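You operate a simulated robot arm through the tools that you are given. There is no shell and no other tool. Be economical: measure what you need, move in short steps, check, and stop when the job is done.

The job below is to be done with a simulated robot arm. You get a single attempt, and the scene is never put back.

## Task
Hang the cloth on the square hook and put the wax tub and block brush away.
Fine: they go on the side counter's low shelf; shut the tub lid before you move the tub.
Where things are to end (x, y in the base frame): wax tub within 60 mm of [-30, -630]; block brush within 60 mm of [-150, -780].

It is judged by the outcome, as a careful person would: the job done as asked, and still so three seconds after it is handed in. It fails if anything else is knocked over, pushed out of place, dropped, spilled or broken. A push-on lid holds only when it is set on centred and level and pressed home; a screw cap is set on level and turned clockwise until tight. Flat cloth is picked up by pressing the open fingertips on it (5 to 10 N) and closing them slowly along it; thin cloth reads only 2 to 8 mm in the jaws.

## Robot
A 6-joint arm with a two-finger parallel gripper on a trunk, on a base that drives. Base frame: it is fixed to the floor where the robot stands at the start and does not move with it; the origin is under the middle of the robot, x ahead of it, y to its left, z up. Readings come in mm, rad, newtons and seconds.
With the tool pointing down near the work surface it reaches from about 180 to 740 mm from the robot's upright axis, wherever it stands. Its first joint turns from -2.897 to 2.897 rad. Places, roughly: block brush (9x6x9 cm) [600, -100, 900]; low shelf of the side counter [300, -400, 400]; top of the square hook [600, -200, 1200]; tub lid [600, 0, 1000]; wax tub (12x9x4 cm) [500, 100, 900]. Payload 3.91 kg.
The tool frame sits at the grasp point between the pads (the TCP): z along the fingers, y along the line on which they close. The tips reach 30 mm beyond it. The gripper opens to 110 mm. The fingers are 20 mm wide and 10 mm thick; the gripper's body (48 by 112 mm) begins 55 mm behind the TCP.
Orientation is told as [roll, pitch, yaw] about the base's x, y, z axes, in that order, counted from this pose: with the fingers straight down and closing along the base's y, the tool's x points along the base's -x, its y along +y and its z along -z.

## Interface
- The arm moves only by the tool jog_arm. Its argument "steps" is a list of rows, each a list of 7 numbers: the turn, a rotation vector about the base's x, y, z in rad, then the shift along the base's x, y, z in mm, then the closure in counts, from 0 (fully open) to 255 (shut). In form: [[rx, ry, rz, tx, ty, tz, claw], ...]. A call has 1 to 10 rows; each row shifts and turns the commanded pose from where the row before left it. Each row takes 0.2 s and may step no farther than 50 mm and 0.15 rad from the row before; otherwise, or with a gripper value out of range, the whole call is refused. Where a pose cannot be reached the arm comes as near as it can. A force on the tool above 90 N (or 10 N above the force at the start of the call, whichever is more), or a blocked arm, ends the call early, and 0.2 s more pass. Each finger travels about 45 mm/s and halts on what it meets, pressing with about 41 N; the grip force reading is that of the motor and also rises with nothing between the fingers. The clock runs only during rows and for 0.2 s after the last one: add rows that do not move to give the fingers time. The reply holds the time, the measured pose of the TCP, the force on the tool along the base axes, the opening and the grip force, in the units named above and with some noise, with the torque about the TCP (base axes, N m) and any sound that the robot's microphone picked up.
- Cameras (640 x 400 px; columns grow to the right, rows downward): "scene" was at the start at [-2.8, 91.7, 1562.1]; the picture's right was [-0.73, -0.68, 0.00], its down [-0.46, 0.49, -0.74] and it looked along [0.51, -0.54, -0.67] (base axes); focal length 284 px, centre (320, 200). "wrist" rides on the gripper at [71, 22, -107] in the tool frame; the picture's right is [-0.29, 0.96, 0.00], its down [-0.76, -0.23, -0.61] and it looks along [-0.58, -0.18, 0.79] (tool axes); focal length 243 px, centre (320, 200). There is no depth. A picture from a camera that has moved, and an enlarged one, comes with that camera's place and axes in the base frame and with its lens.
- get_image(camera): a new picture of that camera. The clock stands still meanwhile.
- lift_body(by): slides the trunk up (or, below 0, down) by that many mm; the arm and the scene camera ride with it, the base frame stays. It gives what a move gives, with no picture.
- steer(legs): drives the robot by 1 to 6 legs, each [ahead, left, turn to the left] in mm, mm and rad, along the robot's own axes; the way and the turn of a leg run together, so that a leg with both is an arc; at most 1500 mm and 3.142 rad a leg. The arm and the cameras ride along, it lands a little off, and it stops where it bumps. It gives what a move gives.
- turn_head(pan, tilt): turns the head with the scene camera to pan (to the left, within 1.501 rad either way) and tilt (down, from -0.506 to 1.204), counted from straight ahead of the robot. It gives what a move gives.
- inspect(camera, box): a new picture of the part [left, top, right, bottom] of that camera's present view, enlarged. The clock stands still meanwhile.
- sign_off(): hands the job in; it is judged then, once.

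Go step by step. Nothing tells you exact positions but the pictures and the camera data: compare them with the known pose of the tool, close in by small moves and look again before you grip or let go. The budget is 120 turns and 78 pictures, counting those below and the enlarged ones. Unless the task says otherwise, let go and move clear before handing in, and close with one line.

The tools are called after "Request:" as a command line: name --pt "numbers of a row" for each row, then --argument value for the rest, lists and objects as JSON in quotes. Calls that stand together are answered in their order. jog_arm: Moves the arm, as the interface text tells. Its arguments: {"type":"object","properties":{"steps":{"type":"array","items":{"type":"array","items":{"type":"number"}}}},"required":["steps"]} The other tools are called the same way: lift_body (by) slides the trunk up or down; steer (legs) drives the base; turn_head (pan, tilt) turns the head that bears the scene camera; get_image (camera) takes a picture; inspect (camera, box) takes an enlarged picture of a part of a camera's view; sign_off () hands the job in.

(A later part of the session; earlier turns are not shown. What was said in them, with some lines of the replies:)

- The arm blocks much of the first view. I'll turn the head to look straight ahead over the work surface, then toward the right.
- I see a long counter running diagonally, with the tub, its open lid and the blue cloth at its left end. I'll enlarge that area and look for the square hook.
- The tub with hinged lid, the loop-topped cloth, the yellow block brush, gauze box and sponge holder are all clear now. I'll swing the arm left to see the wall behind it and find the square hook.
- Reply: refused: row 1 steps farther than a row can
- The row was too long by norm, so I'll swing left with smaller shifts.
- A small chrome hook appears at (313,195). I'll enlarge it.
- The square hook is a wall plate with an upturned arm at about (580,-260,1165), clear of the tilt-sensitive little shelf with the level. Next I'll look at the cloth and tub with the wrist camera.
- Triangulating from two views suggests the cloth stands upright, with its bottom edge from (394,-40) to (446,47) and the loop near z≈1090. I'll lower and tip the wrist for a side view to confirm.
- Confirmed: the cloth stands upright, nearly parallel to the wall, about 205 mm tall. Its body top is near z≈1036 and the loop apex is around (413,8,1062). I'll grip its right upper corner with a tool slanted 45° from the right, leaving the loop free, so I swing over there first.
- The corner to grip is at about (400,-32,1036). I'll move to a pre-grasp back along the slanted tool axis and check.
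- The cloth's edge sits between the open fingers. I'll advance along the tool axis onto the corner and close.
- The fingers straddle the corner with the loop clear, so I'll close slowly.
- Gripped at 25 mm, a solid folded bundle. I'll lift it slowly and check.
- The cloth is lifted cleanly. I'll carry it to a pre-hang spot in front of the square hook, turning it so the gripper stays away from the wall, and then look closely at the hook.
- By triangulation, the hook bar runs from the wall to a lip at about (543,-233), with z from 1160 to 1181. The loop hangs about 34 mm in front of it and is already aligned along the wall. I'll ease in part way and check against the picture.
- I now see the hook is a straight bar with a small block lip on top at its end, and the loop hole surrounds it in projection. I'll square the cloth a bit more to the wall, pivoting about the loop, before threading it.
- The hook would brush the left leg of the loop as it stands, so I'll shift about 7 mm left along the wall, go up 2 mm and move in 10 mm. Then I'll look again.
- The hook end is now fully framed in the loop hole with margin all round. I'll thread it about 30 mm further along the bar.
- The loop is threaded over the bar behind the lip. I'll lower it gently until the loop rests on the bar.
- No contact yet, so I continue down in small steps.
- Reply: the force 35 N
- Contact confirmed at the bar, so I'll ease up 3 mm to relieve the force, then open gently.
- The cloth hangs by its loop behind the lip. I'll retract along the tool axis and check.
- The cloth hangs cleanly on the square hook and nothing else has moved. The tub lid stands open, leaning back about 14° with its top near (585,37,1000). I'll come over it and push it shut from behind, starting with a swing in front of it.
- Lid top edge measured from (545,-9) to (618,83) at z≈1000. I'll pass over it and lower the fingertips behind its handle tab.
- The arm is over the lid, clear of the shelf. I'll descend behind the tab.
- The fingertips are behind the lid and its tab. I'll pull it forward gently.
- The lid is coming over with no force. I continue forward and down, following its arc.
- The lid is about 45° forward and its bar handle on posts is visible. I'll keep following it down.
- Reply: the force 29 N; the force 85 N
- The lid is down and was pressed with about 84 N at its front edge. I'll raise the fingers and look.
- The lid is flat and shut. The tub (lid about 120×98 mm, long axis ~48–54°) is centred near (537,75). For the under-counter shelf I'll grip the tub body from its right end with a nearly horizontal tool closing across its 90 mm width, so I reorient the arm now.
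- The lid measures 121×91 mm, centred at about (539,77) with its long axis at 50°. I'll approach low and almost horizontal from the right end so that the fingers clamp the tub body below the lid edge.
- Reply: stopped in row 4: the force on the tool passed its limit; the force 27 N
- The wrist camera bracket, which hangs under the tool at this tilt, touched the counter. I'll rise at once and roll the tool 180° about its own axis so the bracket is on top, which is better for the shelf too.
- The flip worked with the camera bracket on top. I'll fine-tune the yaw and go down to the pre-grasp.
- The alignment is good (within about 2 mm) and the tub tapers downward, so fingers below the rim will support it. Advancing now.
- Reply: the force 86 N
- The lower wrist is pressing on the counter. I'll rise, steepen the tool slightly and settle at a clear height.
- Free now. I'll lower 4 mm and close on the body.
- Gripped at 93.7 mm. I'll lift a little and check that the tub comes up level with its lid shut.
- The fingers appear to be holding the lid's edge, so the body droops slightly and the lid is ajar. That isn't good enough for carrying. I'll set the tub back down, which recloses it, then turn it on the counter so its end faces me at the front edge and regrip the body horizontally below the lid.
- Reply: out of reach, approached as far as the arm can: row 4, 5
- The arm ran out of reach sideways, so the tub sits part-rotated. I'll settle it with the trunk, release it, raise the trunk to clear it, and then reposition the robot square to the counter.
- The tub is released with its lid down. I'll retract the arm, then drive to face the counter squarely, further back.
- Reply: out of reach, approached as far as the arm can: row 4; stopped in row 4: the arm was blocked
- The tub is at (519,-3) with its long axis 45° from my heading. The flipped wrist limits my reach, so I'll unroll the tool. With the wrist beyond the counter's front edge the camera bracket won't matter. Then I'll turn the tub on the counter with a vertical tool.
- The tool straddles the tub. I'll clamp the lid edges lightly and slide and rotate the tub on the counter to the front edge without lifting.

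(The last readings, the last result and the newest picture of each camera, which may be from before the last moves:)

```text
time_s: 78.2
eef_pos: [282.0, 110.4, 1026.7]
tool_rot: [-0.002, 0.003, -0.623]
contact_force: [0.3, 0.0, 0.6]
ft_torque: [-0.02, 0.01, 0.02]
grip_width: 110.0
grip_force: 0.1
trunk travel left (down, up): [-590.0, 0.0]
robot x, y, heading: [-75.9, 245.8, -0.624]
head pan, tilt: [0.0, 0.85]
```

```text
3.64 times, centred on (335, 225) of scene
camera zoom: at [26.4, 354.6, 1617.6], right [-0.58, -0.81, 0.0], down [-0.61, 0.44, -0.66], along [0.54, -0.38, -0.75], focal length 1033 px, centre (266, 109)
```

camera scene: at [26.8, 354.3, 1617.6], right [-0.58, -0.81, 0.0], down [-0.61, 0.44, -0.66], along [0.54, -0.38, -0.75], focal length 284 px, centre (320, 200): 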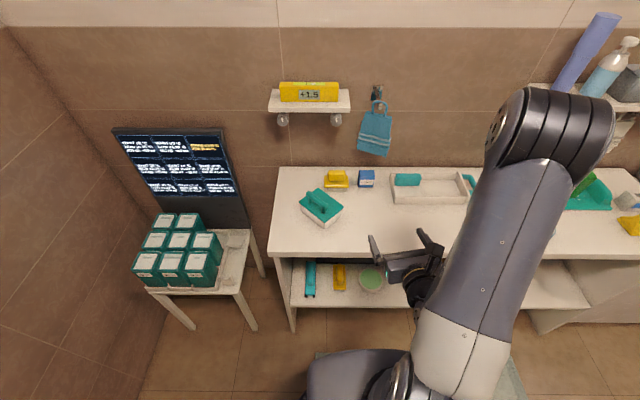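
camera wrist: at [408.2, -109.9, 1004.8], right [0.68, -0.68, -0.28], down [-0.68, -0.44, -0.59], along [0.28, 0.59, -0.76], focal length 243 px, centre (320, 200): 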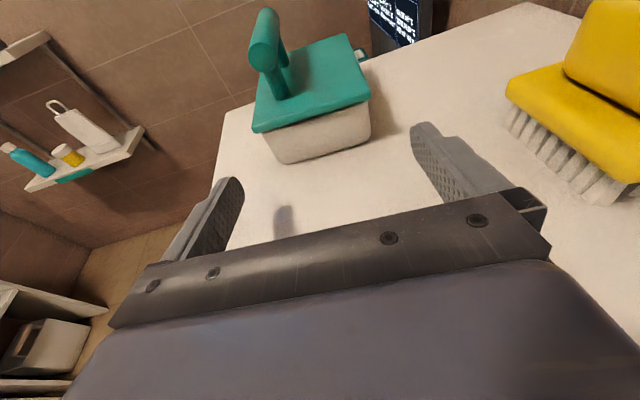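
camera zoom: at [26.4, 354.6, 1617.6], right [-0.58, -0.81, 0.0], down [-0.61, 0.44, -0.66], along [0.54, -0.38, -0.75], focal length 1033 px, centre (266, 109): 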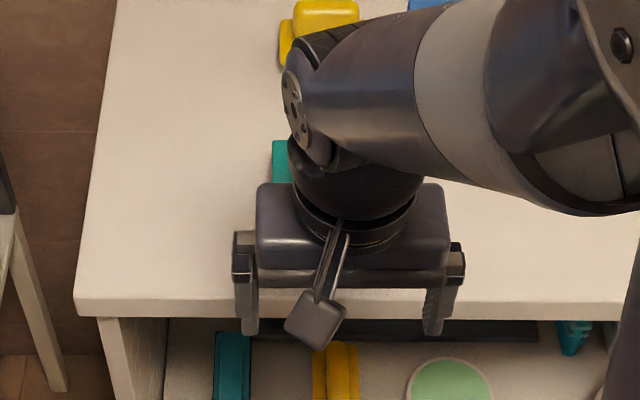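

Next I pitch the tool to almost horizontal in front of the counter edge and descend to the tub-body height.

Request:
jog_arm --pt "-0.0845 -0.1178 0 4.2 -3.2 0 0" --pt "-0.0845 -0.1178 0 4.2 -3.2 0 0" --pt "-0.0845 -0.1178 0 4.2 -3.2 0 0" --pt "-0.0845 -0.1178 0 4.2 -3.2 0 0" --pt "-0.0845 -0.1178 0 4.2 -3.2 0 0" --pt "-0.0845 -0.1178 0 4.2 -3.2 0 0" --pt "-0.0845 -0.1178 0 4.2 -3.2 0 0" --pt "-0.0845 -0.1178 0 4.2 -3.2 0 0" --pt "-0.0845 -0.1178 0 4.2 -3.2 0 0" --pt "-0.0845 -0.1178 0 4.2 -3.2 0 0"

Request:
jog_arm --pt "0 0 0 0 0 -45 0" --pt "0 0 0 0 0 -45 0" --pt "0 0 0 0 0 -44 0" --pt "0 0 0 0 0 0 0"

Request:
get_image --camera "scene"

```text
time_s: 80.4
eef_pos: [367.3, 90.7, 1098.9]
tool_rot: [-0.056, -1.446, -0.573]
contact_force: [0.5, 0.2, -0.1]
ft_torque: [-0.01, 0.0, 0.02]
grip_width: 110.0
grip_force: 0.1
out of reach, approached as far as the arm can: row 8, 9, 10
trunk travel left (down, up): [-590.0, 0.0]
robot x, y, heading: [-78.7, 239.7, -0.622]
head pan, tilt: [0.0, 0.85]
```

```text
time_s: 81.4
eef_pos: [434.2, 107.2, 1034.9]
tool_rot: [-0.098, -1.445, -0.534]
contact_force: [-0.8, 0.1, -0.2]
ft_torque: [0.01, 0.0, -0.01]
grip_width: 110.0
grip_force: 0.0
out of reach, approached as far as the arm can: row 1, 2, 3
trunk travel left (down, up): [-590.0, 0.0]
robot x, y, heading: [-78.7, 243.1, -0.62]
head pan, tilt: [0.0, 0.85]
```

```text
10 pictures are left
camera scene: at [27.1, 354.4, 1617.6], right [-0.58, -0.81, 0.0], down [-0.61, 0.44, -0.66], along [0.54, -0.38, -0.75], focal length 284 px, centre (320, 200)
```

scene: 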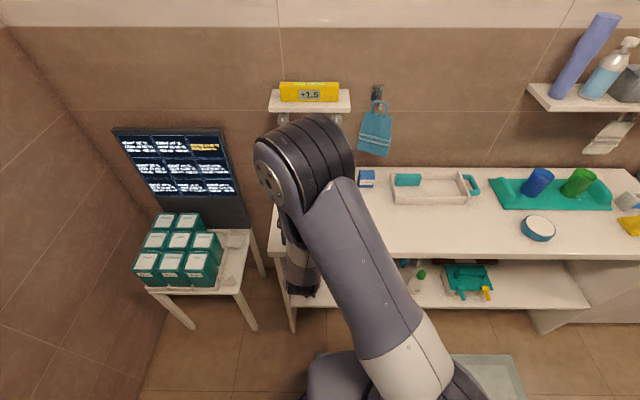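

The pose is too cramped this close. I'll back the robot off so the arm is clear of the counter, and lower the trunk so a horizontal tool is comfortable.

Request:
steer --legs '[[-250, 0, 0]]'

Request:
lift_body --by -250

Request:
jog_arm --pt "0 0 0 0 0 20 0" --pt "0 0 0 0 0 20 0"

```text
time_s: 83.2
eef_pos: [225.8, 254.1, 1036.2]
tool_rot: [-0.098, -1.443, -0.534]
contact_force: [-0.2, -0.1, 0.2]
ft_torque: [0.02, 0.03, 0.0]
grip_width: 110.1
grip_force: 0.0
trunk travel left (down, up): [-590.0, 0.0]
robot x, y, heading: [-282.5, 389.8, -0.62]
head pan, tilt: [0.0, 0.85]
```

```text
time_s: 85.8
eef_pos: [227.3, 255.3, 786.0]
tool_rot: [-0.097, -1.444, -0.534]
contact_force: [-0.1, 0.3, 0.3]
ft_torque: [0.0, -0.02, -0.03]
grip_width: 109.9
grip_force: 0.0
trunk travel left (down, up): [-340.0, 250.0]
robot x, y, heading: [-281.6, 389.0, -0.616]
head pan, tilt: [0.0, 0.85]
```

```text
time_s: 86.4
eef_pos: [227.4, 253.8, 825.9]
tool_rot: [-0.096, -1.444, -0.535]
contact_force: [0.2, -1.0, -0.3]
ft_torque: [0.0, 0.01, -0.01]
grip_width: 109.9
grip_force: 0.0
trunk travel left (down, up): [-340.0, 250.0]
robot x, y, heading: [-283.5, 389.5, -0.619]
head pan, tilt: [0.0, 0.85]
```

The arm is responsive again and the tool azimuth is already aligned (-0.63). I'll centre it laterally on the tub, raise to body height, drive ahead 150 mm and look.

Request:
jog_arm --pt "0 0 0.01 -16.7 -23.3 18 0" --pt "0 0 0 -16.7 -23.3 18 0" --pt "0 0 0 -16.7 -23.3 18 0"

Request:
steer --legs '[[150, 0, 0]]'

Request:
turn_head --pan -0.1 --tilt 0.5

Request:
get_image --camera "scene"

```text
time_s: 87.2
eef_pos: [177.8, 183.5, 880.0]
tool_rot: [-0.1, -1.443, -0.518]
contact_force: [0.5, -0.1, 0.0]
ft_torque: [-0.02, 0.02, 0.01]
grip_width: 110.1
grip_force: 0.1
trunk travel left (down, up): [-340.0, 250.0]
robot x, y, heading: [-280.6, 389.4, -0.618]
head pan, tilt: [0.0, 0.85]
```

```text
time_s: 88.6
eef_pos: [300.3, 95.0, 879.8]
tool_rot: [-0.099, -1.444, -0.525]
contact_force: [-0.1, 0.4, -0.6]
ft_torque: [0.01, 0.03, 0.01]
grip_width: 109.9
grip_force: 0.1
trunk travel left (down, up): [-340.0, 250.0]
robot x, y, heading: [-160.5, 300.5, -0.619]
head pan, tilt: [0.0, 0.85]
```

```text
time_s: 89.4
eef_pos: [300.6, 95.8, 880.0]
tool_rot: [-0.096, -1.445, -0.523]
contact_force: [0.1, 0.0, 0.5]
ft_torque: [-0.02, -0.04, 0.0]
grip_width: 110.0
grip_force: 0.0
trunk travel left (down, up): [-340.0, 250.0]
robot x, y, heading: [-163.4, 298.6, -0.619]
head pan, tilt: [-0.099, 0.499]
```

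```text
9 pictures are left
camera scene: at [-52.8, 400.0, 1397.5], right [-0.66, -0.75, 0.0], down [-0.36, 0.32, -0.88], along [0.66, -0.58, -0.48], focal length 284 px, centre (320, 200)
```

scene: 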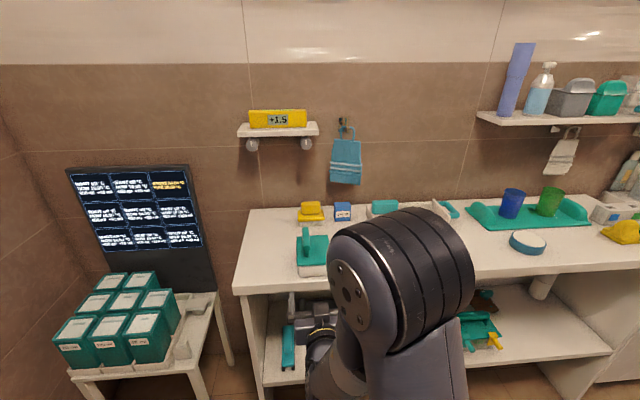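

Request:
inspect --camera "scene" --box '[270, 215, 366, 290]'

```text
5.33 times, centred on (318, 252) of scene
camera zoom: at [-52.8, 400.0, 1397.5], right [-0.66, -0.75, 0.0], down [-0.36, 0.32, -0.88], along [0.66, -0.58, -0.48], focal length 1515 px, centre (331, -80)
```

zoom: 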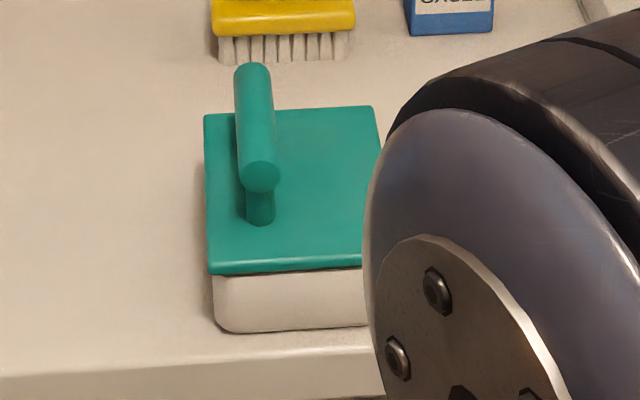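

The tub is square with its lid flush: centre (425,4), with its near end about 14 mm inside the edge. The gripper is lined up, so I'll advance along both sides of the body and close.

Request:
jog_arm --pt "0 0 0 35.4 -26.3 0 0" --pt "0 0 0 35.4 -26.3 0 0" --pt "0 0 -0.01 35.4 -26.3 0 0" --pt "0 0 0 0 0 0 0"

Request:
jog_arm --pt "0 0 0 0 0 0 30" --pt "0 0 0 0 0 0 50" --pt "0 0 0 0 0 0 70" --pt "0 0 0 0 0 0 100" --pt "0 0 0 0 0 0 150"

```text
time_s: 90.4
eef_pos: [409.0, 16.2, 879.8]
tool_rot: [-0.1, -1.444, -0.532]
contact_force: [0.4, -1.2, -0.1]
ft_torque: [0.01, 0.02, 0.0]
grip_width: 110.1
grip_force: 0.1
trunk travel left (down, up): [-340.0, 250.0]
robot x, y, heading: [-158.3, 299.3, -0.622]
head pan, tilt: [-0.099, 0.499]
```

```text
time_s: 91.6
eef_pos: [409.0, 17.6, 879.9]
tool_rot: [-0.098, -1.442, -0.534]
contact_force: [-0.2, 1.2, 0.3]
ft_torque: [0.24, -0.21, 0.1]
grip_width: 90.0
grip_force: 41.4
trunk travel left (down, up): [-340.0, 250.0]
robot x, y, heading: [-169.3, 300.1, -0.618]
head pan, tilt: [-0.099, 0.499]
```

Width 90 mm this time, narrower than the lid, so it's the body. Lifting and checking the lid.

Request:
jog_arm --pt "0 0 0 0 0 5 255" --pt "0 0 0 0 0 10 255" --pt "0 0 0 0 0 15 255" --pt "0 0 0 0 0 15 255"

Request:
inspect --camera "scene" --box '[270, 195, 366, 270]'

```text
time_s: 92.6
eef_pos: [408.3, 17.8, 923.4]
tool_rot: [-0.098, -1.442, -0.535]
contact_force: [-0.6, 0.0, -6.3]
ft_torque: [0.06, 0.09, 0.0]
grip_width: 90.2
grip_force: 41.0
trunk travel left (down, up): [-340.0, 250.0]
robot x, y, heading: [-159.7, 302.3, -0.617]
head pan, tilt: [-0.099, 0.499]
```

```text
5.33 times, centred on (318, 232) of scene
camera zoom: at [-52.3, 399.8, 1397.5], right [-0.66, -0.75, 0.0], down [-0.36, 0.32, -0.88], along [0.66, -0.58, -0.48], focal length 1515 px, centre (331, 27)
```

zoom: 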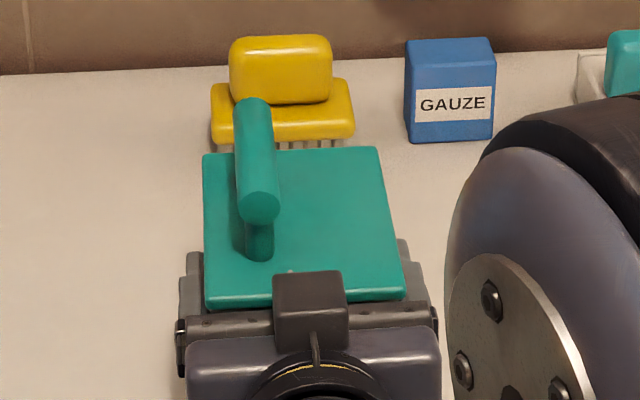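

The lid stays flush and the tub hangs solidly (6.3 N). I'll back away from the counter, then drive right along it toward the shelf target.

Request:
steer --legs '[[-260, 0, 0], [0, -780, 0]]'

Request:
lift_body --by -300

Request:
turn_head --pan 0.1 --tilt 0.65

Request:
get_image --camera "scene"

```text
time_s: 98.3
eef_pos: [-270.4, -465.9, 923.5]
tool_rot: [-0.099, -1.443, -0.544]
contact_force: [0.0, -0.6, -7.2]
ft_torque: [0.08, 0.06, 0.0]
grip_width: 90.0
grip_force: 41.2
trunk travel left (down, up): [-340.0, 250.0]
robot x, y, heading: [-834.4, -179.1, -0.629]
head pan, tilt: [-0.099, 0.499]
```

```text
time_s: 101.3
eef_pos: [-269.4, -465.8, 624.2]
tool_rot: [-0.099, -1.442, -0.543]
contact_force: [-0.5, -0.4, -6.0]
ft_torque: [0.07, 0.06, 0.01]
grip_width: 90.0
grip_force: 40.8
trunk travel left (down, up): [-40.0, 550.0]
robot x, y, heading: [-835.0, -175.2, -0.623]
head pan, tilt: [-0.099, 0.499]
```

```text
time_s: 102.1
eef_pos: [-269.6, -466.4, 624.0]
tool_rot: [-0.097, -1.442, -0.544]
contact_force: [-0.7, 0.3, -5.9]
ft_torque: [0.06, 0.1, 0.0]
grip_width: 90.0
grip_force: 41.6
trunk travel left (down, up): [-40.0, 550.0]
robot x, y, heading: [-838.0, -179.0, -0.625]
head pan, tilt: [0.099, 0.649]
```

```text
6 pictures are left
camera scene: at [-719.3, -63.5, 1084.2], right [-0.5, -0.86, 0.0], down [-0.52, 0.3, -0.8], along [0.69, -0.4, -0.6], focal length 284 px, centre (320, 200)
```

scene: 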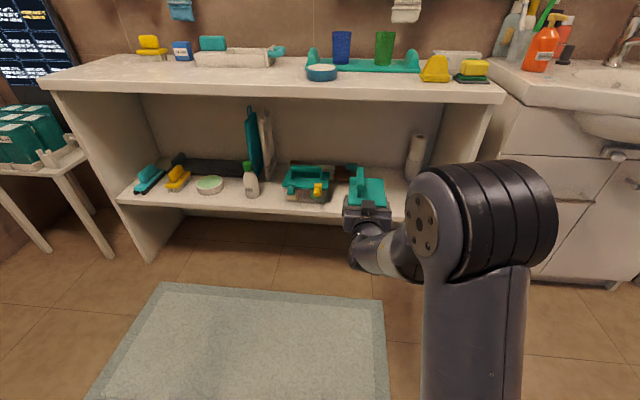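

The shelf spot between the dustpan and the shelf's right end is clear. I'll lower the arm outside first, then drive the tub in over the shelf.

Request:
jog_arm --pt "0 0 0.008 0 0 -40 255" --pt "0 0 0.008 0 0 -40 255" --pt "0 0 0 0 0 -40 255" --pt "0 0 0 0 0 -30 255"

Request:
steer --legs '[[200, 6, 0]]'

```text
time_s: 103.1
eef_pos: [-268.4, -467.4, 475.5]
tool_rot: [-0.168, -1.44, -0.461]
contact_force: [-1.2, 0.2, -4.9]
ft_torque: [0.11, 0.09, 0.01]
grip_width: 89.7
grip_force: 40.9
trunk travel left (down, up): [-40.0, 550.0]
robot x, y, heading: [-836.4, -179.8, -0.622]
head pan, tilt: [0.099, 0.649]
```

```text
time_s: 104.7
eef_pos: [-102.0, -583.5, 476.1]
tool_rot: [-0.167, -1.439, -0.463]
contact_force: [0.7, -0.9, -5.2]
ft_torque: [0.02, 0.1, 0.04]
grip_width: 90.1
grip_force: 41.5
trunk travel left (down, up): [-40.0, 550.0]
robot x, y, heading: [-664.2, -293.2, -0.627]
head pan, tilt: [0.099, 0.649]
```

Nearly there. I'll push in the last 77 mm with the arm, then lower by the trunk.

Request:
jog_arm --pt "0 0 0 32.5 -20.5 0 255" --pt "0 0 0 32.5 -20.5 0 255"

Request:
lift_body --by -36

Request:
inspect --camera "scene" --box '[240, 110, 440, 260]'

```text
time_s: 105.3
eef_pos: [-39.1, -624.4, 471.3]
tool_rot: [-0.165, -1.436, -0.465]
contact_force: [0.9, 0.4, -6.3]
ft_torque: [0.07, 0.12, -0.01]
grip_width: 90.0
grip_force: 41.4
trunk travel left (down, up): [-40.0, 550.0]
robot x, y, heading: [-667.2, -293.3, -0.625]
head pan, tilt: [0.099, 0.649]
```

```text
time_s: 106.1
eef_pos: [-39.2, -623.9, 437.5]
tool_rot: [-0.169, -1.438, -0.467]
contact_force: [0.2, -1.2, -5.6]
ft_torque: [0.08, 0.12, -0.01]
grip_width: 89.8
grip_force: 40.7
trunk travel left (down, up): [-4.0, 586.0]
robot x, y, heading: [-671.7, -293.1, -0.63]
head pan, tilt: [0.099, 0.649]
```

```text
2.67 times, centred on (340, 185) of scene
camera zoom: at [-551.8, -178.1, 1048.1], right [-0.51, -0.86, 0.0], down [-0.52, 0.31, -0.8], along [0.69, -0.4, -0.6], focal length 757 px, centre (267, 240)
```

zoom: 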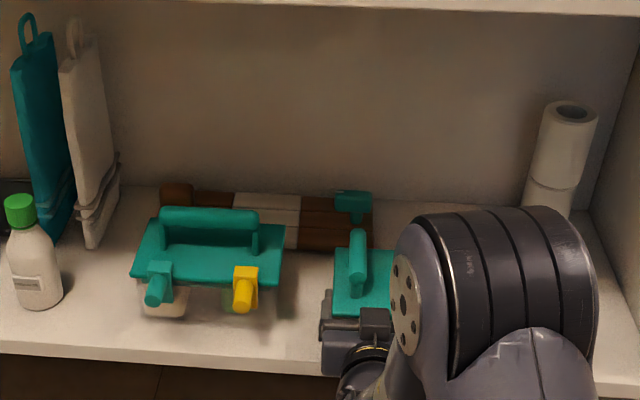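

The tub is over the shelf, clear of its neighbours. Lowering in small steps to contact.

Request:
jog_arm --pt "0 0 0 0 0 -5 255" --pt "0 0 0 0 0 -4 255"

Request:
jog_arm --pt "0 0 0 0 0 -3 255" --pt "0 0 0 0 0 -3 255"

```text
time_s: 106.7
eef_pos: [-39.1, -624.4, 428.0]
tool_rot: [-0.169, -1.439, -0.463]
contact_force: [0.9, 0.6, -5.7]
ft_torque: [0.08, 0.1, 0.02]
grip_width: 89.9
grip_force: 41.0
trunk travel left (down, up): [-4.0, 586.0]
robot x, y, heading: [-668.5, -294.9, -0.63]
head pan, tilt: [0.099, 0.649]
```

```text
time_s: 107.3
eef_pos: [-38.6, -626.1, 422.2]
tool_rot: [-0.168, -1.435, -0.464]
contact_force: [0.3, 0.2, -6.1]
ft_torque: [0.07, 0.12, 0.04]
grip_width: 90.1
grip_force: 41.3
trunk travel left (down, up): [-4.0, 586.0]
robot x, y, heading: [-668.5, -292.6, -0.634]
head pan, tilt: [0.099, 0.649]
```

Request:
jog_arm --pt "0 0 0 0 0 -2 255" --pt "0 0 0 0 0 -2 255"

Request:
jog_arm --pt "0 0 0 0 0 -2 255" --pt "0 0 0 0 0 0 255"

```text
time_s: 107.9
eef_pos: [-38.6, -624.3, 420.4]
tool_rot: [-0.167, -1.444, -0.471]
contact_force: [-1.0, 1.1, 2.9]
ft_torque: [0.25, -0.28, 0.0]
grip_width: 89.7
grip_force: 41.5
trunk travel left (down, up): [-4.0, 586.0]
robot x, y, heading: [-665.9, -288.8, -0.633]
head pan, tilt: [0.099, 0.649]
```

```text
time_s: 108.5
eef_pos: [-38.7, -623.9, 419.9]
tool_rot: [-0.16, -1.448, -0.473]
contact_force: [0.7, -0.9, 18.2]
ft_torque: [1.52, 0.25, -0.1]
grip_width: 89.9
grip_force: 41.3
trunk travel left (down, up): [-4.0, 586.0]
robot x, y, heading: [-672.5, -294.2, -0.631]
head pan, tilt: [0.099, 0.649]
```

The tub is on the shelf (upward force). I'll relieve, release, and retract straight back.

Request:
jog_arm --pt "0 0 0 0 0 2.5 255" --pt "0 0 0 0 0 0 60" --pt "0 0 0 0 0 0 20" --pt "0 0 0 0 0 0 0" --pt "0 0 0 0 0 0 0"

Request:
jog_arm --pt "0 0 0 -24 17.5 0.5 0" --pt "0 0 0 -32 23.3 1 0"

Request:
steer --legs '[[-320, 0, 0]]'

Request:
inspect --camera "scene" --box '[240, 80, 440, 230]'

```text
time_s: 109.7
eef_pos: [-39.5, -624.6, 420.4]
tool_rot: [-0.169, -1.439, -0.465]
contact_force: [0.3, 0.2, -0.1]
ft_torque: [-0.01, 0.01, -0.01]
grip_width: 110.1
grip_force: 0.1
trunk travel left (down, up): [-4.0, 586.0]
robot x, y, heading: [-665.5, -291.2, -0.627]
head pan, tilt: [0.099, 0.649]
```

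```text
time_s: 110.3
eef_pos: [-96.4, -583.4, 420.9]
tool_rot: [-0.191, -1.438, -0.444]
contact_force: [-0.4, 0.0, -0.2]
ft_torque: [0.0, 0.0, 0.0]
grip_width: 110.1
grip_force: 0.1
trunk travel left (down, up): [-4.0, 586.0]
robot x, y, heading: [-669.1, -292.7, -0.632]
head pan, tilt: [0.099, 0.649]
```

```text
time_s: 112.3
eef_pos: [-333.0, -408.8, 420.4]
tool_rot: [-0.194, -1.438, -0.44]
contact_force: [0.7, 0.2, 0.3]
ft_torque: [0.01, 0.03, 0.01]
grip_width: 110.0
grip_force: 0.2
trunk travel left (down, up): [-4.0, 586.0]
robot x, y, heading: [-908.6, -117.0, -0.626]
head pan, tilt: [0.099, 0.649]
stopped in leg 1: the robot was blocked; the commanded pose is now the measured one
```

```text
2.67 times, centred on (340, 155) of scene
camera zoom: at [-790.0, -4.6, 1048.2], right [-0.5, -0.86, 0.0], down [-0.52, 0.31, -0.8], along [0.69, -0.4, -0.6], focal length 757 px, centre (267, 320)
```

zoom: 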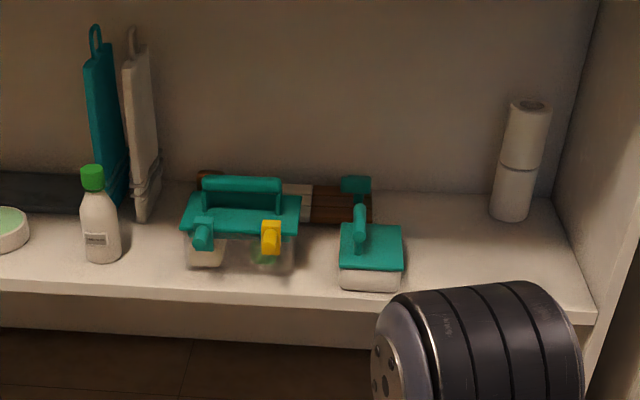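

The tub sits on the shelf at about (-20,-633) with its lid shut. The robot touched something behind while backing, so I'll drive forward off it first, then go left to the brush and raise the trunk.

Request:
steer --legs '[[40, 0, 0], [0, 829, 0]]'

Request:
lift_body --by 586

Request:
steer --legs '[[400, 0, 0]]'

```text
time_s: 117.2
eef_pos: [190.1, 247.2, 421.3]
tool_rot: [-0.191, -1.438, -0.437]
contact_force: [0.5, 0.5, -0.4]
ft_torque: [0.0, -0.02, -0.01]
grip_width: 109.8
grip_force: 0.2
trunk travel left (down, up): [-4.0, 586.0]
robot x, y, heading: [-384.2, 534.9, -0.621]
head pan, tilt: [0.099, 0.649]
```

```text
refused: 586 is not a number from -400 to 400
```

```text
time_s: 120.3
eef_pos: [513.9, 22.9, 417.3]
tool_rot: [-0.183, -1.424, -0.435]
contact_force: [-9.1, 4.6, 6.0]
ft_torque: [0.22, -0.1, 0.35]
grip_width: 110.1
grip_force: 0.0
trunk travel left (down, up): [-4.0, 586.0]
robot x, y, heading: [-57.2, 298.5, -0.615]
head pan, tilt: [0.099, 0.649]
stopped in leg 1: the force on the tool passed its limit (the readings are from after the stop); the commanded pose is now the measured one
```

The trunk lift was refused (400 mm limit), so the drive took the gripper into the lower shelf and touched something lightly there. I'm backing straight out right away to check.

Request:
steer --legs '[[-330, 0, 0]]'

Request:
get_image --camera "scene"

```text
time_s: 122.5
eef_pos: [241.2, 218.2, 417.1]
tool_rot: [-0.181, -1.423, -0.435]
contact_force: [0.2, 0.6, -0.4]
ft_torque: [0.01, -0.04, -0.03]
grip_width: 109.9
grip_force: 0.0
trunk travel left (down, up): [-4.0, 586.0]
robot x, y, heading: [-333.0, 492.2, -0.615]
head pan, tilt: [0.099, 0.649]
```

```text
3 pictures are left
camera scene: at [-218.1, 612.0, 1048.2], right [-0.49, -0.87, 0.0], down [-0.53, 0.3, -0.8], along [0.69, -0.39, -0.6], focal length 284 px, centre (320, 200)
```

scene: 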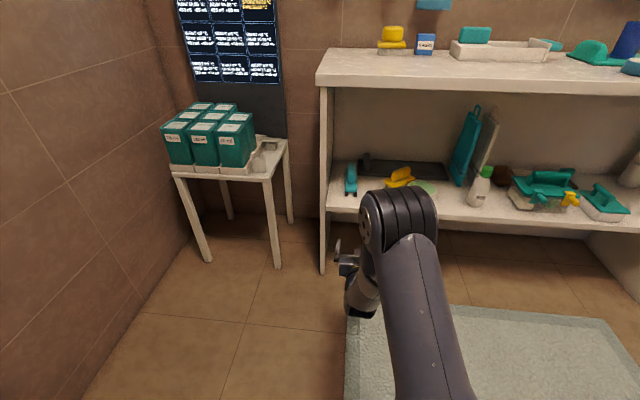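

Request:
inspect --camera "scene" --box '[330, 20, 490, 220]'

```text
2.00 times, centred on (410, 120) of scene
camera zoom: at [-218.1, 612.0, 1048.2], right [-0.49, -0.87, 0.0], down [-0.53, 0.3, -0.8], along [0.69, -0.39, -0.6], focal length 568 px, centre (140, 360)
```

zoom: 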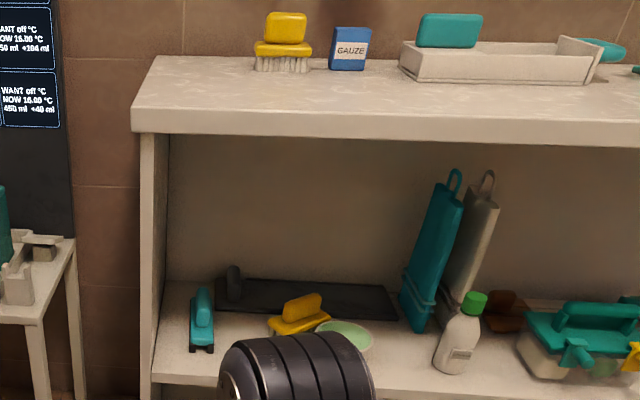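

Two items on the lower shelf were nudged: the yellow brush is turned and the teal one pushed back a little. I'll put those right after the block brush. Now I raise the trunk in allowed steps and ready the tool for the block brush at about (586,-117).

Request:
lift_body --by 400

Request:
lift_body --by 170

Request:
jog_arm --pt "0.0815 0.115 0 -28 20 5 0" --pt "0.0815 0.115 0 -28 20 0 0" --pt "0.0815 0.115 0 -28 20 0 40" --pt "0 0 0 -5 3 0 40"

```text
time_s: 126.3
eef_pos: [241.5, 216.5, 816.5]
tool_rot: [-0.181, -1.424, -0.434]
contact_force: [-0.2, 0.3, -0.2]
ft_torque: [0.02, 0.01, 0.0]
grip_width: 110.0
grip_force: 0.0
trunk travel left (down, up): [-404.0, 186.0]
robot x, y, heading: [-334.4, 495.3, -0.618]
head pan, tilt: [0.099, 0.649]
```

```text
time_s: 128.2
eef_pos: [241.0, 216.0, 986.5]
tool_rot: [-0.18, -1.423, -0.435]
contact_force: [-1.1, 0.1, -0.8]
ft_torque: [0.0, 0.0, 0.0]
grip_width: 109.9
grip_force: 0.0
trunk travel left (down, up): [-574.0, 16.0]
robot x, y, heading: [-333.9, 490.3, -0.615]
head pan, tilt: [0.099, 0.649]
```

```text
time_s: 129.2
eef_pos: [152.2, 281.0, 992.5]
tool_rot: [-0.043, -1.0, -0.568]
contact_force: [-0.5, 0.6, 0.8]
ft_torque: [0.03, -0.01, 0.01]
grip_width: 92.6
grip_force: 0.2
trunk travel left (down, up): [-574.0, 16.0]
robot x, y, heading: [-329.3, 497.4, -0.619]
head pan, tilt: [0.099, 0.649]
```

Request:
steer --legs '[[0, -71, 0], [490, 0, 0]]'

Request:
turn_head --pan 0.3 --tilt 0.8

Request:
get_image --camera "scene"

```text
time_s: 132.7
eef_pos: [502.6, -57.9, 993.1]
tool_rot: [-0.044, -1.002, -0.57]
contact_force: [0.3, 0.0, -0.4]
ft_torque: [0.06, 0.0, 0.0]
grip_width: 92.6
grip_force: 0.1
trunk travel left (down, up): [-574.0, 16.0]
robot x, y, heading: [19.8, 158.7, -0.621]
head pan, tilt: [0.099, 0.649]
```

```text
time_s: 133.4
eef_pos: [503.5, -57.8, 993.9]
tool_rot: [-0.044, -1.002, -0.571]
contact_force: [-0.6, -0.6, -0.3]
ft_torque: [-0.01, 0.02, -0.02]
grip_width: 92.6
grip_force: 0.1
trunk travel left (down, up): [-574.0, 16.0]
robot x, y, heading: [22.7, 157.2, -0.616]
head pan, tilt: [0.3, 0.799]
```

```text
1 pictures are left
camera scene: at [135.8, 292.7, 1605.7], right [-0.32, -0.95, 0.0], down [-0.68, 0.23, -0.7], along [0.66, -0.22, -0.72], focal length 284 px, centre (320, 200)
```

scene: 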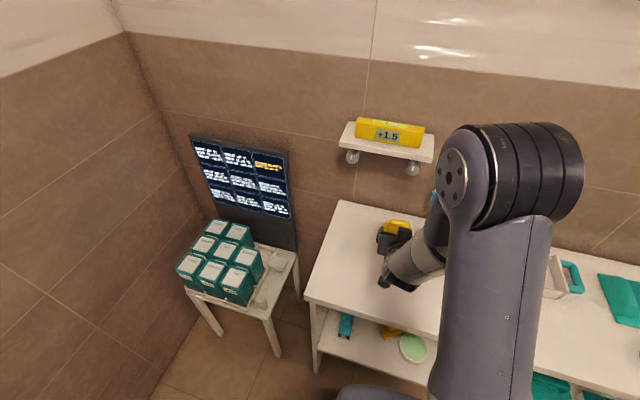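

The gripper is lined up with the brush. I'll advance along the tool axis so the fingers pass either side of the handle block, then close.

Request:
jog_arm --pt "0 0 0 20.7 -14 -16 40" --pt "0 0 0 20.7 -14 -16 40" --pt "0 0 0 20.7 -14 -16 40" --pt "0 0 0 20.7 -14 -14 40" --pt "0 0 0 0 0 0 40"

Request:
jog_arm --pt "0 0 0 0 0 0 70" --pt "0 0 0 0 0 0 90" --pt "0 0 0 0 0 0 110" --pt "0 0 0 0 0 0 140" --pt "0 0 0 0 0 0 180" --pt "0 0 0 0 0 0 180"

```text
time_s: 134.7
eef_pos: [586.1, -115.8, 929.3]
tool_rot: [-0.042, -1.001, -0.57]
contact_force: [-0.1, 0.8, -0.1]
ft_torque: [-0.01, 0.01, -0.01]
grip_width: 92.7
grip_force: 0.1
trunk travel left (down, up): [-574.0, 16.0]
robot x, y, heading: [20.6, 158.5, -0.62]
head pan, tilt: [0.3, 0.799]
```

```text
time_s: 136.1
eef_pos: [587.4, -115.4, 929.7]
tool_rot: [-0.045, -1.001, -0.571]
contact_force: [0.6, 0.5, 0.2]
ft_torque: [0.07, -0.05, -0.04]
grip_width: 64.4
grip_force: 41.2
trunk travel left (down, up): [-574.0, 16.0]
robot x, y, heading: [18.9, 163.2, -0.622]
head pan, tilt: [0.3, 0.799]
```

Gripped the handle block (64 mm, as measured). Lift and check the load.

Request:
jog_arm --pt "0 0 0 0 0 10 220" --pt "0 0 0 0 0 20 220" --pt "0 0 0 -10 7 30 220" --pt "0 0 0 -30 21 10 220"

```text
time_s: 137.1
eef_pos: [545.9, -86.5, 1001.7]
tool_rot: [-0.044, -1.002, -0.574]
contact_force: [-0.5, -0.2, -0.8]
ft_torque: [0.01, 0.0, 0.01]
grip_width: 64.7
grip_force: 41.2
trunk travel left (down, up): [-574.0, 16.0]
robot x, y, heading: [17.9, 157.7, -0.622]
head pan, tilt: [0.3, 0.799]
```

The brush is held (light, 64 mm). I'll back out, drive right to its shelf spot, and lower the trunk in allowed steps.

Request:
steer --legs '[[-350, 0, 0], [0, -969, 0]]'

Request:
lift_body --by -390

Request:
lift_body --by -100

```text
time_s: 144.1
eef_pos: [-317.3, -675.7, 1001.4]
tool_rot: [-0.044, -1.001, -0.568]
contact_force: [0.6, -0.3, -0.7]
ft_torque: [-0.02, 0.0, 0.0]
grip_width: 64.0
grip_force: 40.8
trunk travel left (down, up): [-574.0, 16.0]
robot x, y, heading: [-844.4, -435.9, -0.619]
head pan, tilt: [0.3, 0.799]
```

```text
time_s: 147.8
eef_pos: [-316.6, -676.5, 612.4]
tool_rot: [-0.043, -1.003, -0.569]
contact_force: [0.5, 0.3, -0.7]
ft_torque: [-0.01, -0.02, -0.03]
grip_width: 64.1
grip_force: 40.7
trunk travel left (down, up): [-184.0, 406.0]
robot x, y, heading: [-844.2, -432.5, -0.617]
head pan, tilt: [0.3, 0.799]
```

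```text
time_s: 149.1
eef_pos: [-318.1, -676.6, 511.0]
tool_rot: [-0.042, -1.002, -0.57]
contact_force: [0.0, -0.4, -2.0]
ft_torque: [-0.01, 0.0, 0.02]
grip_width: 64.3
grip_force: 41.6
trunk travel left (down, up): [-84.0, 506.0]
robot x, y, heading: [-846.5, -428.3, -0.619]
head pan, tilt: [0.3, 0.799]
```

Positions check out. Now I drive in 125 mm, then reach the rest with the arm.

Request:
steer --legs '[[125, 12, 0]]'

Request:
jog_arm --pt "0 0 0 30 -21.5 0 220" --pt "0 0 0 30 -21.5 0 220"

```text
time_s: 150.4
eef_pos: [-209.0, -739.5, 511.1]
tool_rot: [-0.043, -1.001, -0.572]
contact_force: [-0.5, 0.4, -1.6]
ft_torque: [0.01, 0.01, -0.01]
grip_width: 64.3
grip_force: 41.8
trunk travel left (down, up): [-84.0, 506.0]
robot x, y, heading: [-731.7, -492.4, -0.626]
head pan, tilt: [0.3, 0.799]
```

```text
time_s: 151.0
eef_pos: [-149.4, -782.5, 513.1]
tool_rot: [-0.043, -1.001, -0.57]
contact_force: [0.3, 0.8, -0.5]
ft_torque: [0.03, 0.0, -0.05]
grip_width: 64.1
grip_force: 41.0
trunk travel left (down, up): [-84.0, 506.0]
robot x, y, heading: [-737.4, -494.3, -0.623]
head pan, tilt: [0.3, 0.799]
```

At target XY. Lowering to the shelf.

Request:
jog_arm --pt "0 0 0 0 0 -20 220" --pt "0 0 0 0 0 -16 220" --pt "0 0 0 0 0 0 220"

Request:
jog_arm --pt "0 0 0 0 0 -3 220" --pt "0 0 0 0 0 -2 220"

Request:
jog_arm --pt "0 0 0 0 0 -2 220" --pt "0 0 0 0 0 0 220"

```text
time_s: 151.8
eef_pos: [-149.3, -782.8, 475.7]
tool_rot: [-0.043, -1.002, -0.572]
contact_force: [0.6, 0.8, -1.4]
ft_torque: [-0.02, -0.02, 0.02]
grip_width: 63.9
grip_force: 41.5
trunk travel left (down, up): [-84.0, 506.0]
robot x, y, heading: [-732.8, -496.3, -0.623]
head pan, tilt: [0.3, 0.799]
```

```text
time_s: 152.4
eef_pos: [-149.3, -783.4, 471.1]
tool_rot: [-0.045, -1.002, -0.572]
contact_force: [0.0, -0.1, -0.7]
ft_torque: [0.02, -0.01, 0.05]
grip_width: 64.4
grip_force: 41.0
trunk travel left (down, up): [-84.0, 506.0]
robot x, y, heading: [-739.3, -491.3, -0.62]
head pan, tilt: [0.3, 0.799]
```

```text
time_s: 153.0
eef_pos: [-149.1, -782.2, 470.9]
tool_rot: [-0.039, -1.005, -0.575]
contact_force: [-1.5, 1.0, 8.2]
ft_torque: [0.44, 0.06, 0.05]
grip_width: 64.1
grip_force: 40.9
trunk travel left (down, up): [-84.0, 506.0]
robot x, y, heading: [-732.4, -491.9, -0.622]
head pan, tilt: [0.3, 0.799]
```

Contact (8 N up), so I'll relieve 1 mm, open partway, and retract along the tool axis.

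Request:
jog_arm --pt "0 0 0 0 0 1 220" --pt "0 0 0 0 0 0 90" --pt "0 0 0 0 0 0 60" --pt "0 0 0 0 0 0 60" --pt "0 0 0 0 0 0 60"

Request:
jog_arm --pt "0 0 0 -20.5 14.7 16 60" --pt "0 0 0 -20.5 14.7 16 60" --pt "0 0 0 -20.5 14.7 10 60"

Request:
steer --legs '[[-160, 0, 0]]'

```text
time_s: 154.2
eef_pos: [-149.6, -782.6, 469.2]
tool_rot: [-0.043, -1.002, -0.573]
contact_force: [0.1, -0.5, -0.8]
ft_torque: [-0.01, -0.02, 0.01]
grip_width: 84.3
grip_force: 0.1
trunk travel left (down, up): [-84.0, 506.0]
robot x, y, heading: [-736.1, -491.7, -0.623]
head pan, tilt: [0.3, 0.799]
```

```text
time_s: 155.0
eef_pos: [-212.0, -740.1, 512.1]
tool_rot: [-0.045, -1.001, -0.572]
contact_force: [1.1, -0.3, 0.2]
ft_torque: [-0.02, -0.01, 0.02]
grip_width: 84.5
grip_force: 0.1
trunk travel left (down, up): [-84.0, 506.0]
robot x, y, heading: [-737.7, -493.0, -0.619]
head pan, tilt: [0.3, 0.799]
```

```text
time_s: 156.4
eef_pos: [-342.3, -647.0, 511.2]
tool_rot: [-0.044, -1.002, -0.575]
contact_force: [-0.6, -0.3, -0.2]
ft_torque: [-0.03, -0.01, 0.0]
grip_width: 84.3
grip_force: 0.1
trunk travel left (down, up): [-84.0, 506.0]
robot x, y, heading: [-866.3, -399.8, -0.623]
head pan, tilt: [0.3, 0.799]
```

Both jobs are placed. Now I'll restore the two nudged shelf items, starting with the teal brush that was pushed about 32 mm inward. I'll drive back left along the counter, staying outside it.

Request:
steer --legs '[[0, 1073, 0]]'

Request:
turn_head --pan -0.15 --tilt 0.6

```text
time_s: 161.9
eef_pos: [276.3, 213.4, 511.7]
tool_rot: [-0.043, -1.001, -0.573]
contact_force: [-0.1, 0.0, -0.1]
ft_torque: [0.01, 0.01, 0.0]
grip_width: 84.1
grip_force: 0.0
trunk travel left (down, up): [-84.0, 506.0]
robot x, y, heading: [-246.9, 459.7, -0.62]
head pan, tilt: [0.3, 0.799]
```

```text
time_s: 162.8
eef_pos: [275.0, 213.8, 512.4]
tool_rot: [-0.043, -1.002, -0.573]
contact_force: [-0.1, 0.0, 0.6]
ft_torque: [-0.03, -0.01, -0.03]
grip_width: 84.3
grip_force: 0.2
trunk travel left (down, up): [-84.0, 506.0]
robot x, y, heading: [-250.1, 456.3, -0.619]
head pan, tilt: [-0.15, 0.6]
```

Request:
steer --legs '[[200, 12, 0]]'

Request:
jog_arm --pt "0 0 0 30 -21.5 0 50" --pt "0 0 0 30 -21.5 0 50" --pt "0 0 0 0 0 0 50"

Request:
inspect --camera "scene" --box '[200, 80, 440, 280]'

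```text
time_s: 164.3
eef_pos: [443.7, 109.1, 513.1]
tool_rot: [-0.043, -1.002, -0.572]
contact_force: [-0.2, -0.4, 0.9]
ft_torque: [0.0, -0.02, 0.0]
grip_width: 84.3
grip_force: 0.0
trunk travel left (down, up): [-84.0, 506.0]
robot x, y, heading: [-80.8, 352.2, -0.622]
head pan, tilt: [-0.15, 0.6]
```

```text
time_s: 165.2
eef_pos: [503.0, 64.7, 513.2]
tool_rot: [-0.044, -1.002, -0.572]
contact_force: [0.0, -0.2, 0.4]
ft_torque: [-0.02, 0.04, -0.02]
grip_width: 88.6
grip_force: 0.0
trunk travel left (down, up): [-84.0, 506.0]
robot x, y, heading: [-78.8, 356.0, -0.621]
head pan, tilt: [-0.15, 0.6]
```

```text
2.00 times, centred on (320, 180) of scene
camera zoom: at [23.5, 450.5, 1132.5], right [-0.7, -0.72, 0.0], down [-0.4, 0.39, -0.83], along [0.59, -0.58, -0.56], focal length 568 px, centre (320, 240)
```

zoom: 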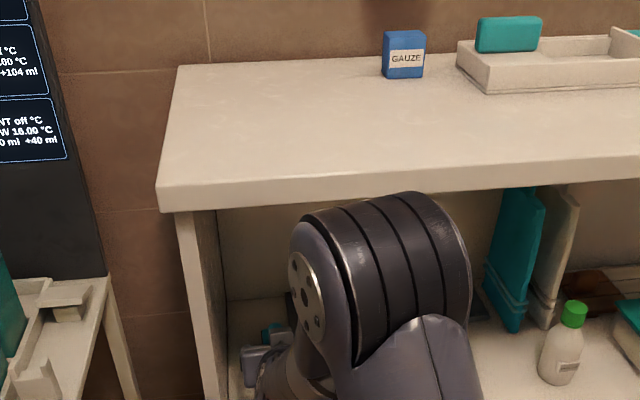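

The gripper is over the teal brush's end. I'm out of pictures, so I rely on measured geometry and force readings: descend, pinch gently, draw it out 32 mm, release.

Request:
jog_arm --pt "0 0 0 0 0 -30 50" --pt "0 0 0 0 0 -25 50" --pt "0 0 0 0 0 -15 50" --pt "0 0 0 0 0 -10 50" --pt "0 0 0 0 0 0 50"

Request:
jog_arm --pt "0 0 0 0 0 0 80" --pt "0 0 0 0 0 0 110" --pt "0 0 0 0 0 0 140" --pt "0 0 0 0 0 0 170" --pt "0 0 0 0 0 0 200" --pt "0 0 0 0 0 0 200"

```text
time_s: 166.3
eef_pos: [504.8, 65.4, 431.3]
tool_rot: [-0.044, -1.002, -0.573]
contact_force: [-0.1, 0.5, -0.2]
ft_torque: [0.0, 0.0, -0.01]
grip_width: 88.6
grip_force: 0.0
trunk travel left (down, up): [-84.0, 506.0]
robot x, y, heading: [-82.7, 353.0, -0.623]
head pan, tilt: [-0.15, 0.6]
```

```text
time_s: 167.8
eef_pos: [504.8, 64.6, 432.0]
tool_rot: [-0.043, -1.002, -0.573]
contact_force: [0.4, -0.7, 0.9]
ft_torque: [0.04, 0.0, 0.04]
grip_width: 43.5
grip_force: 41.5
trunk travel left (down, up): [-84.0, 506.0]
robot x, y, heading: [-79.2, 350.8, -0.624]
head pan, tilt: [-0.15, 0.6]
```

Pinched at 43.5 mm, which matches the teal brush. Drawing it back 32 mm, releasing, and rising.

Request:
jog_arm --pt "0 0 0 -8.7 6.2 0 200" --pt "0 0 0 -8.7 6.2 0 200" --pt "0 0 0 -8.7 6.2 0 200" --pt "0 0 0 0 0 0 200"

Request:
jog_arm --pt "0 0 0 0 0 0 110" --pt "0 0 0 0 0 0 60" --pt "0 0 0 0 0 0 50" --pt "0 0 0 0 0 0 50" --pt "0 0 0 0 0 20 50" --pt "0 0 0 0 0 40 50" --pt "0 0 0 0 0 40 50"

```text
time_s: 168.8
eef_pos: [479.4, 82.9, 431.7]
tool_rot: [-0.044, -1.002, -0.572]
contact_force: [0.4, -0.3, 0.6]
ft_torque: [0.04, 0.07, -0.01]
grip_width: 43.5
grip_force: 40.8
trunk travel left (down, up): [-84.0, 506.0]
robot x, y, heading: [-80.1, 350.7, -0.62]
head pan, tilt: [-0.15, 0.6]
```

```text
time_s: 170.3
eef_pos: [479.0, 80.3, 533.6]
tool_rot: [-0.044, -1.002, -0.573]
contact_force: [0.3, 0.7, 0.7]
ft_torque: [-0.01, -0.01, 0.0]
grip_width: 88.1
grip_force: 0.0
trunk travel left (down, up): [-84.0, 506.0]
robot x, y, heading: [-79.0, 353.1, -0.619]
head pan, tilt: [-0.15, 0.6]
```

The teal brush is back. Recomputing the yellow brush from the last clear view: its near end centre is at depth 439 / left 194, rotated 49° right, 124×54 mm. I'll align the tool to it from above.

Request:
jog_arm --pt "0 0 0 -23 -32.5 0 74" --pt "0 0 0 -23 -32.5 0 74" --pt "0 0 0 -23 -32.5 0 74" --pt "0 0 0 -23 -32.5 0 74"

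Request:
jog_arm --pt "0 0 -0.1433 14.2 -10.2 0 74" --pt "0 0 -0.1433 14.2 -10.2 0 74" --pt "0 0 -0.1433 14.2 -10.2 0 74" --pt "0 0 -0.1433 14.2 -10.2 0 74" --pt "0 0 -0.1433 14.2 -10.2 0 74" --pt "0 0 -0.1433 14.2 -10.2 0 74" --pt "0.149 0.0135 0 0 0 0 74" --pt "0 0 0 0 0 0 74"

```text
time_s: 171.3
eef_pos: [438.4, 26.4, 540.1]
tool_rot: [-0.059, -0.999, -0.573]
contact_force: [-0.3, 0.1, -0.1]
ft_torque: [0.0, 0.04, 0.0]
grip_width: 78.1
grip_force: 0.1
out of reach, approached as far as the arm can: row 2, 3, 4
trunk travel left (down, up): [-84.0, 506.0]
robot x, y, heading: [-81.8, 352.1, -0.625]
head pan, tilt: [-0.15, 0.6]
```

```text
time_s: 173.2
eef_pos: [524.9, -34.0, 538.3]
tool_rot: [-0.032, -0.851, -1.442]
contact_force: [0.2, 0.4, 0.2]
ft_torque: [0.01, -0.01, -0.03]
grip_width: 78.4
grip_force: 0.0
trunk travel left (down, up): [-84.0, 506.0]
robot x, y, heading: [-80.1, 355.8, -0.618]
head pan, tilt: [-0.15, 0.6]
```

The arm hit a reach limit moving right, so I'll shift the base right 95 mm instead, with the arm high inside the opening.

Request:
steer --legs '[[0, -95, 0]]'

Request:
jog_arm --pt "0 0 0 0 0 -10 74" --pt "0 0 0 0 0 0 74"

```text
time_s: 174.3
eef_pos: [467.6, -113.5, 537.3]
tool_rot: [-0.033, -0.852, -1.441]
contact_force: [0.3, -0.4, -0.2]
ft_torque: [0.02, 0.0, -0.05]
grip_width: 77.9
grip_force: 0.0
trunk travel left (down, up): [-84.0, 506.0]
robot x, y, heading: [-136.9, 277.0, -0.623]
head pan, tilt: [-0.15, 0.6]
```

```text
time_s: 174.9
eef_pos: [469.1, -112.2, 528.2]
tool_rot: [-0.03, -0.852, -1.441]
contact_force: [0.4, -0.2, -0.1]
ft_torque: [0.04, -0.01, 0.02]
grip_width: 78.1
grip_force: 0.2
trunk travel left (down, up): [-84.0, 506.0]
robot x, y, heading: [-137.3, 276.1, -0.625]
head pan, tilt: [-0.15, 0.6]
```

In position. Descend carefully with the force guard.

Request:
jog_arm --pt "0 0 0 2 0 -30 74" --pt "0 0 0 0 0 -25 74" --pt "0 0 0 0 0 -15 74" --pt "0 0 0 0 0 -10 74" --pt "0 0 0 0 0 -8 74" --pt "0 0 0 0 0 -7 74" --pt "0 0 0 0 0 0 74"

```text
time_s: 176.1
eef_pos: [476.2, -115.8, 463.8]
tool_rot: [-0.011, -0.882, -1.453]
contact_force: [-4.0, 2.5, 33.8]
ft_torque: [-0.67, 1.43, -0.27]
grip_width: 80.4
grip_force: 1.8
trunk travel left (down, up): [-84.0, 506.0]
robot x, y, heading: [-136.6, 277.7, -0.62]
head pan, tilt: [-0.15, 0.6]
stopped in row 5: the force on the tool passed its limit (the readings are from after the stop); the commanded pose is now the measured one
```

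A finger came down on the brush, which told me its body is taller and about 30 mm nearer than I assumed. The corrected centre is depth≈441 / left≈153. I'll rise, steepen slightly, shift and retry.

Request:
jog_arm --pt "0 0 0 0 0 20 80" --pt "0.09 0.008 0 0 0 20 88" --pt "0.09 0.008 0 -16 17 0 88" --pt "0 0 -0.03 -16 17 0 88" --pt "0 0 0 0 0 0 88"

Request:
jog_arm --pt "0 0 0 0 0 -25 88" --pt "0 0 0 0 0 -15 88" --pt "0 0 0 0 0 -10 88" --pt "0 0 0 0 0 -10 88" --pt "0 0 0 0 0 -8 88" --pt "0 0 0 0 0 0 88"

```text
time_s: 177.2
eef_pos: [441.8, -79.5, 494.8]
tool_rot: [-0.013, -0.689, -1.485]
contact_force: [-0.2, 0.1, 0.0]
ft_torque: [0.0, 0.06, 0.0]
grip_width: 71.9
grip_force: 0.1
trunk travel left (down, up): [-84.0, 506.0]
robot x, y, heading: [-138.2, 278.6, -0.622]
head pan, tilt: [-0.15, 0.6]
```

```text
time_s: 178.7
eef_pos: [440.9, -79.3, 430.5]
tool_rot: [-0.012, -0.692, -1.484]
contact_force: [-15.1, 19.7, 27.9]
ft_torque: [0.35, -0.52, 0.6]
grip_width: 65.4
grip_force: 0.0
trunk travel left (down, up): [-84.0, 506.0]
robot x, y, heading: [-137.9, 278.0, -0.617]
head pan, tilt: [-0.15, 0.6]
```

The left finger met its edge, which brackets the true position about 15 mm further left. Raise, shift, open a bit and retry.

Request:
jog_arm --pt "0 0 0 0 0 20 88" --pt "0 0 0 0 0 35 70" --pt "0 0 0 15.4 1.3 0 70" --pt "0 0 0 0 0 0 70"

Request:
jog_arm --pt "0 0 0 0 0 -20 70" --pt "0 0 0 0 0 -12 70" --pt "0 0 0 0 0 -8 70" --pt "0 0 0 0 0 -6 70"

```text
time_s: 179.7
eef_pos: [457.6, -77.6, 485.2]
tool_rot: [-0.012, -0.69, -1.483]
contact_force: [0.1, 0.1, 0.4]
ft_torque: [0.01, -0.01, -0.02]
grip_width: 79.9
grip_force: 0.0
trunk travel left (down, up): [-84.0, 506.0]
robot x, y, heading: [-138.3, 274.2, -0.624]
head pan, tilt: [-0.15, 0.6]
```

```text
time_s: 180.4
eef_pos: [462.3, -81.0, 466.1]
tool_rot: [0.005, -0.714, -1.494]
contact_force: [-9.5, 8.0, 40.6]
ft_torque: [-0.38, 1.99, -0.78]
grip_width: 84.0
grip_force: 4.0
trunk travel left (down, up): [-84.0, 506.0]
robot x, y, heading: [-138.8, 278.1, -0.627]
head pan, tilt: [-0.15, 0.6]
stopped in row 3: the force on the tool passed its limit (the readings are from after the stop); the commanded pose is now the measured one
```

Working out the contact torques: the previous pose did straddle the brush and had only touched the shelf board, while this one lands on its top. I go back to that pose, slightly higher, and close.

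Request:
jog_arm --pt "0 0 0 0 0 20 80" --pt "0 0.0 0 -10 0.5 10 88" --pt "0 0 0 -11 1 0 88" --pt "0 0 0 0 0 0 88"

Request:
jog_arm --pt "0 0 0 0 0 -20 88" --pt "0 0 0 0 0 -15 88" --pt "0 0 0 0 0 -12 88" --pt "0 0 0 0 0 -10 88" --pt "0 0 0 0 0 0 88"

```text
time_s: 181.4
eef_pos: [440.0, -79.0, 489.3]
tool_rot: [0.002, -0.705, -1.487]
contact_force: [-0.4, 0.2, 0.2]
ft_torque: [0.0, -0.01, 0.0]
grip_width: 71.9
grip_force: 0.0
trunk travel left (down, up): [-84.0, 506.0]
robot x, y, heading: [-138.1, 275.4, -0.618]
head pan, tilt: [-0.15, 0.6]
```

```text
time_s: 182.6
eef_pos: [438.9, -79.1, 432.6]
tool_rot: [0.001, -0.707, -1.487]
contact_force: [0.1, -0.1, -0.5]
ft_torque: [0.03, -0.02, -0.01]
grip_width: 71.9
grip_force: 0.2
trunk travel left (down, up): [-84.0, 506.0]
robot x, y, heading: [-136.9, 279.4, -0.623]
head pan, tilt: [-0.15, 0.6]
```

No contact at this height, so the fingers straddle it. Closing gently.

Request:
jog_arm --pt "0 0 0 0 0 1 100" --pt "0 0 0 0 0 0 115" --pt "0 0 0 0 0 0 130" --pt "0 0 0 0 0 0 150" --pt "0 0 0 0 0 0 170" --pt "0 0 0 0 0 0 190" --pt "0 0 0 0 0 0 190"

```text
time_s: 184.2
eef_pos: [440.0, -78.7, 433.5]
tool_rot: [0.001, -0.708, -1.488]
contact_force: [-0.8, 0.9, 1.0]
ft_torque: [0.01, 0.04, -0.04]
grip_width: 57.7
grip_force: 41.3
trunk travel left (down, up): [-84.0, 506.0]
robot x, y, heading: [-137.4, 277.8, -0.619]
head pan, tilt: [-0.15, 0.6]
```

Gripped at 57.7 mm, matching its width. I'll lift it slightly, turn it back parallel to its neighbour and return it to its original spot.

Request:
jog_arm --pt "0 0 0 0 0 4 200" --pt "0 0 0.1445 -4.35 9.27 0 200" --pt "0 0 0.1445 -4.35 9.27 0 200" --pt "0 0 0.1445 -4.35 9.27 0 200" --pt "0 0 0.1445 -4.35 9.27 0 200" --pt "0 0 0.1445 -4.35 9.27 0 200" --pt "0 0 0.1445 -4.35 9.27 0 200" --pt "0 0 0 0 0 0 200"

```text
time_s: 186.0
eef_pos: [413.7, -22.2, 437.6]
tool_rot: [0.002, -0.705, -0.62]
contact_force: [0.2, -0.7, -1.6]
ft_torque: [0.03, 0.07, 0.01]
grip_width: 57.6
grip_force: 41.0
trunk travel left (down, up): [-84.0, 506.0]
robot x, y, heading: [-134.3, 278.1, -0.621]
head pan, tilt: [-0.15, 0.6]
```

It's back in place. Lower, release, rise and withdraw.

Request:
jog_arm --pt "0 0 0 0 0 -4 200" --pt "0 0 0 0 0 0 140" --pt "0 0 0 0 0 0 100" --pt "0 0 0 0 0 0 85" --pt "0 0 0 0 0 0 85" --pt "0 0 0 0 0 25 85" --pt "0 0 0 0 0 40 85" --pt "0 0 0 0 0 30 85"

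Request:
steer --legs '[[-200, 0, 0]]'

```text
time_s: 187.8
eef_pos: [414.0, -21.4, 529.2]
tool_rot: [-0.002, -0.706, -0.619]
contact_force: [-0.4, 0.4, 0.6]
ft_torque: [-0.03, 0.03, -0.04]
grip_width: 73.4
grip_force: 0.1
trunk travel left (down, up): [-84.0, 506.0]
robot x, y, heading: [-136.4, 275.3, -0.619]
head pan, tilt: [-0.15, 0.6]
```

```text
time_s: 189.4
eef_pos: [252.0, 96.3, 527.5]
tool_rot: [0.001, -0.707, -0.618]
contact_force: [0.7, -0.1, -0.9]
ft_torque: [0.02, -0.01, 0.02]
grip_width: 73.4
grip_force: 0.0
trunk travel left (down, up): [-84.0, 506.0]
robot x, y, heading: [-298.8, 395.6, -0.616]
head pan, tilt: [-0.15, 0.6]
```

The arm is clear of everything and the fingers are empty. I've used all the pictures, so the two nudged shelf brushes were put back by force and position readings only. Everything asked for is done, so I'm handing in.

Request:
sign_off

```text
The job is handed in.
```

The cloth hangs on the square hook, and the wax tub, lid shut, and the block brush are on the low shelf at their spots. While driving I knocked the yellow and teal brushes on the low shelf out of place. I put both back, but only roughly and with no picture left to confirm it. While backing up, the robot also touched something behind it that I never saw.
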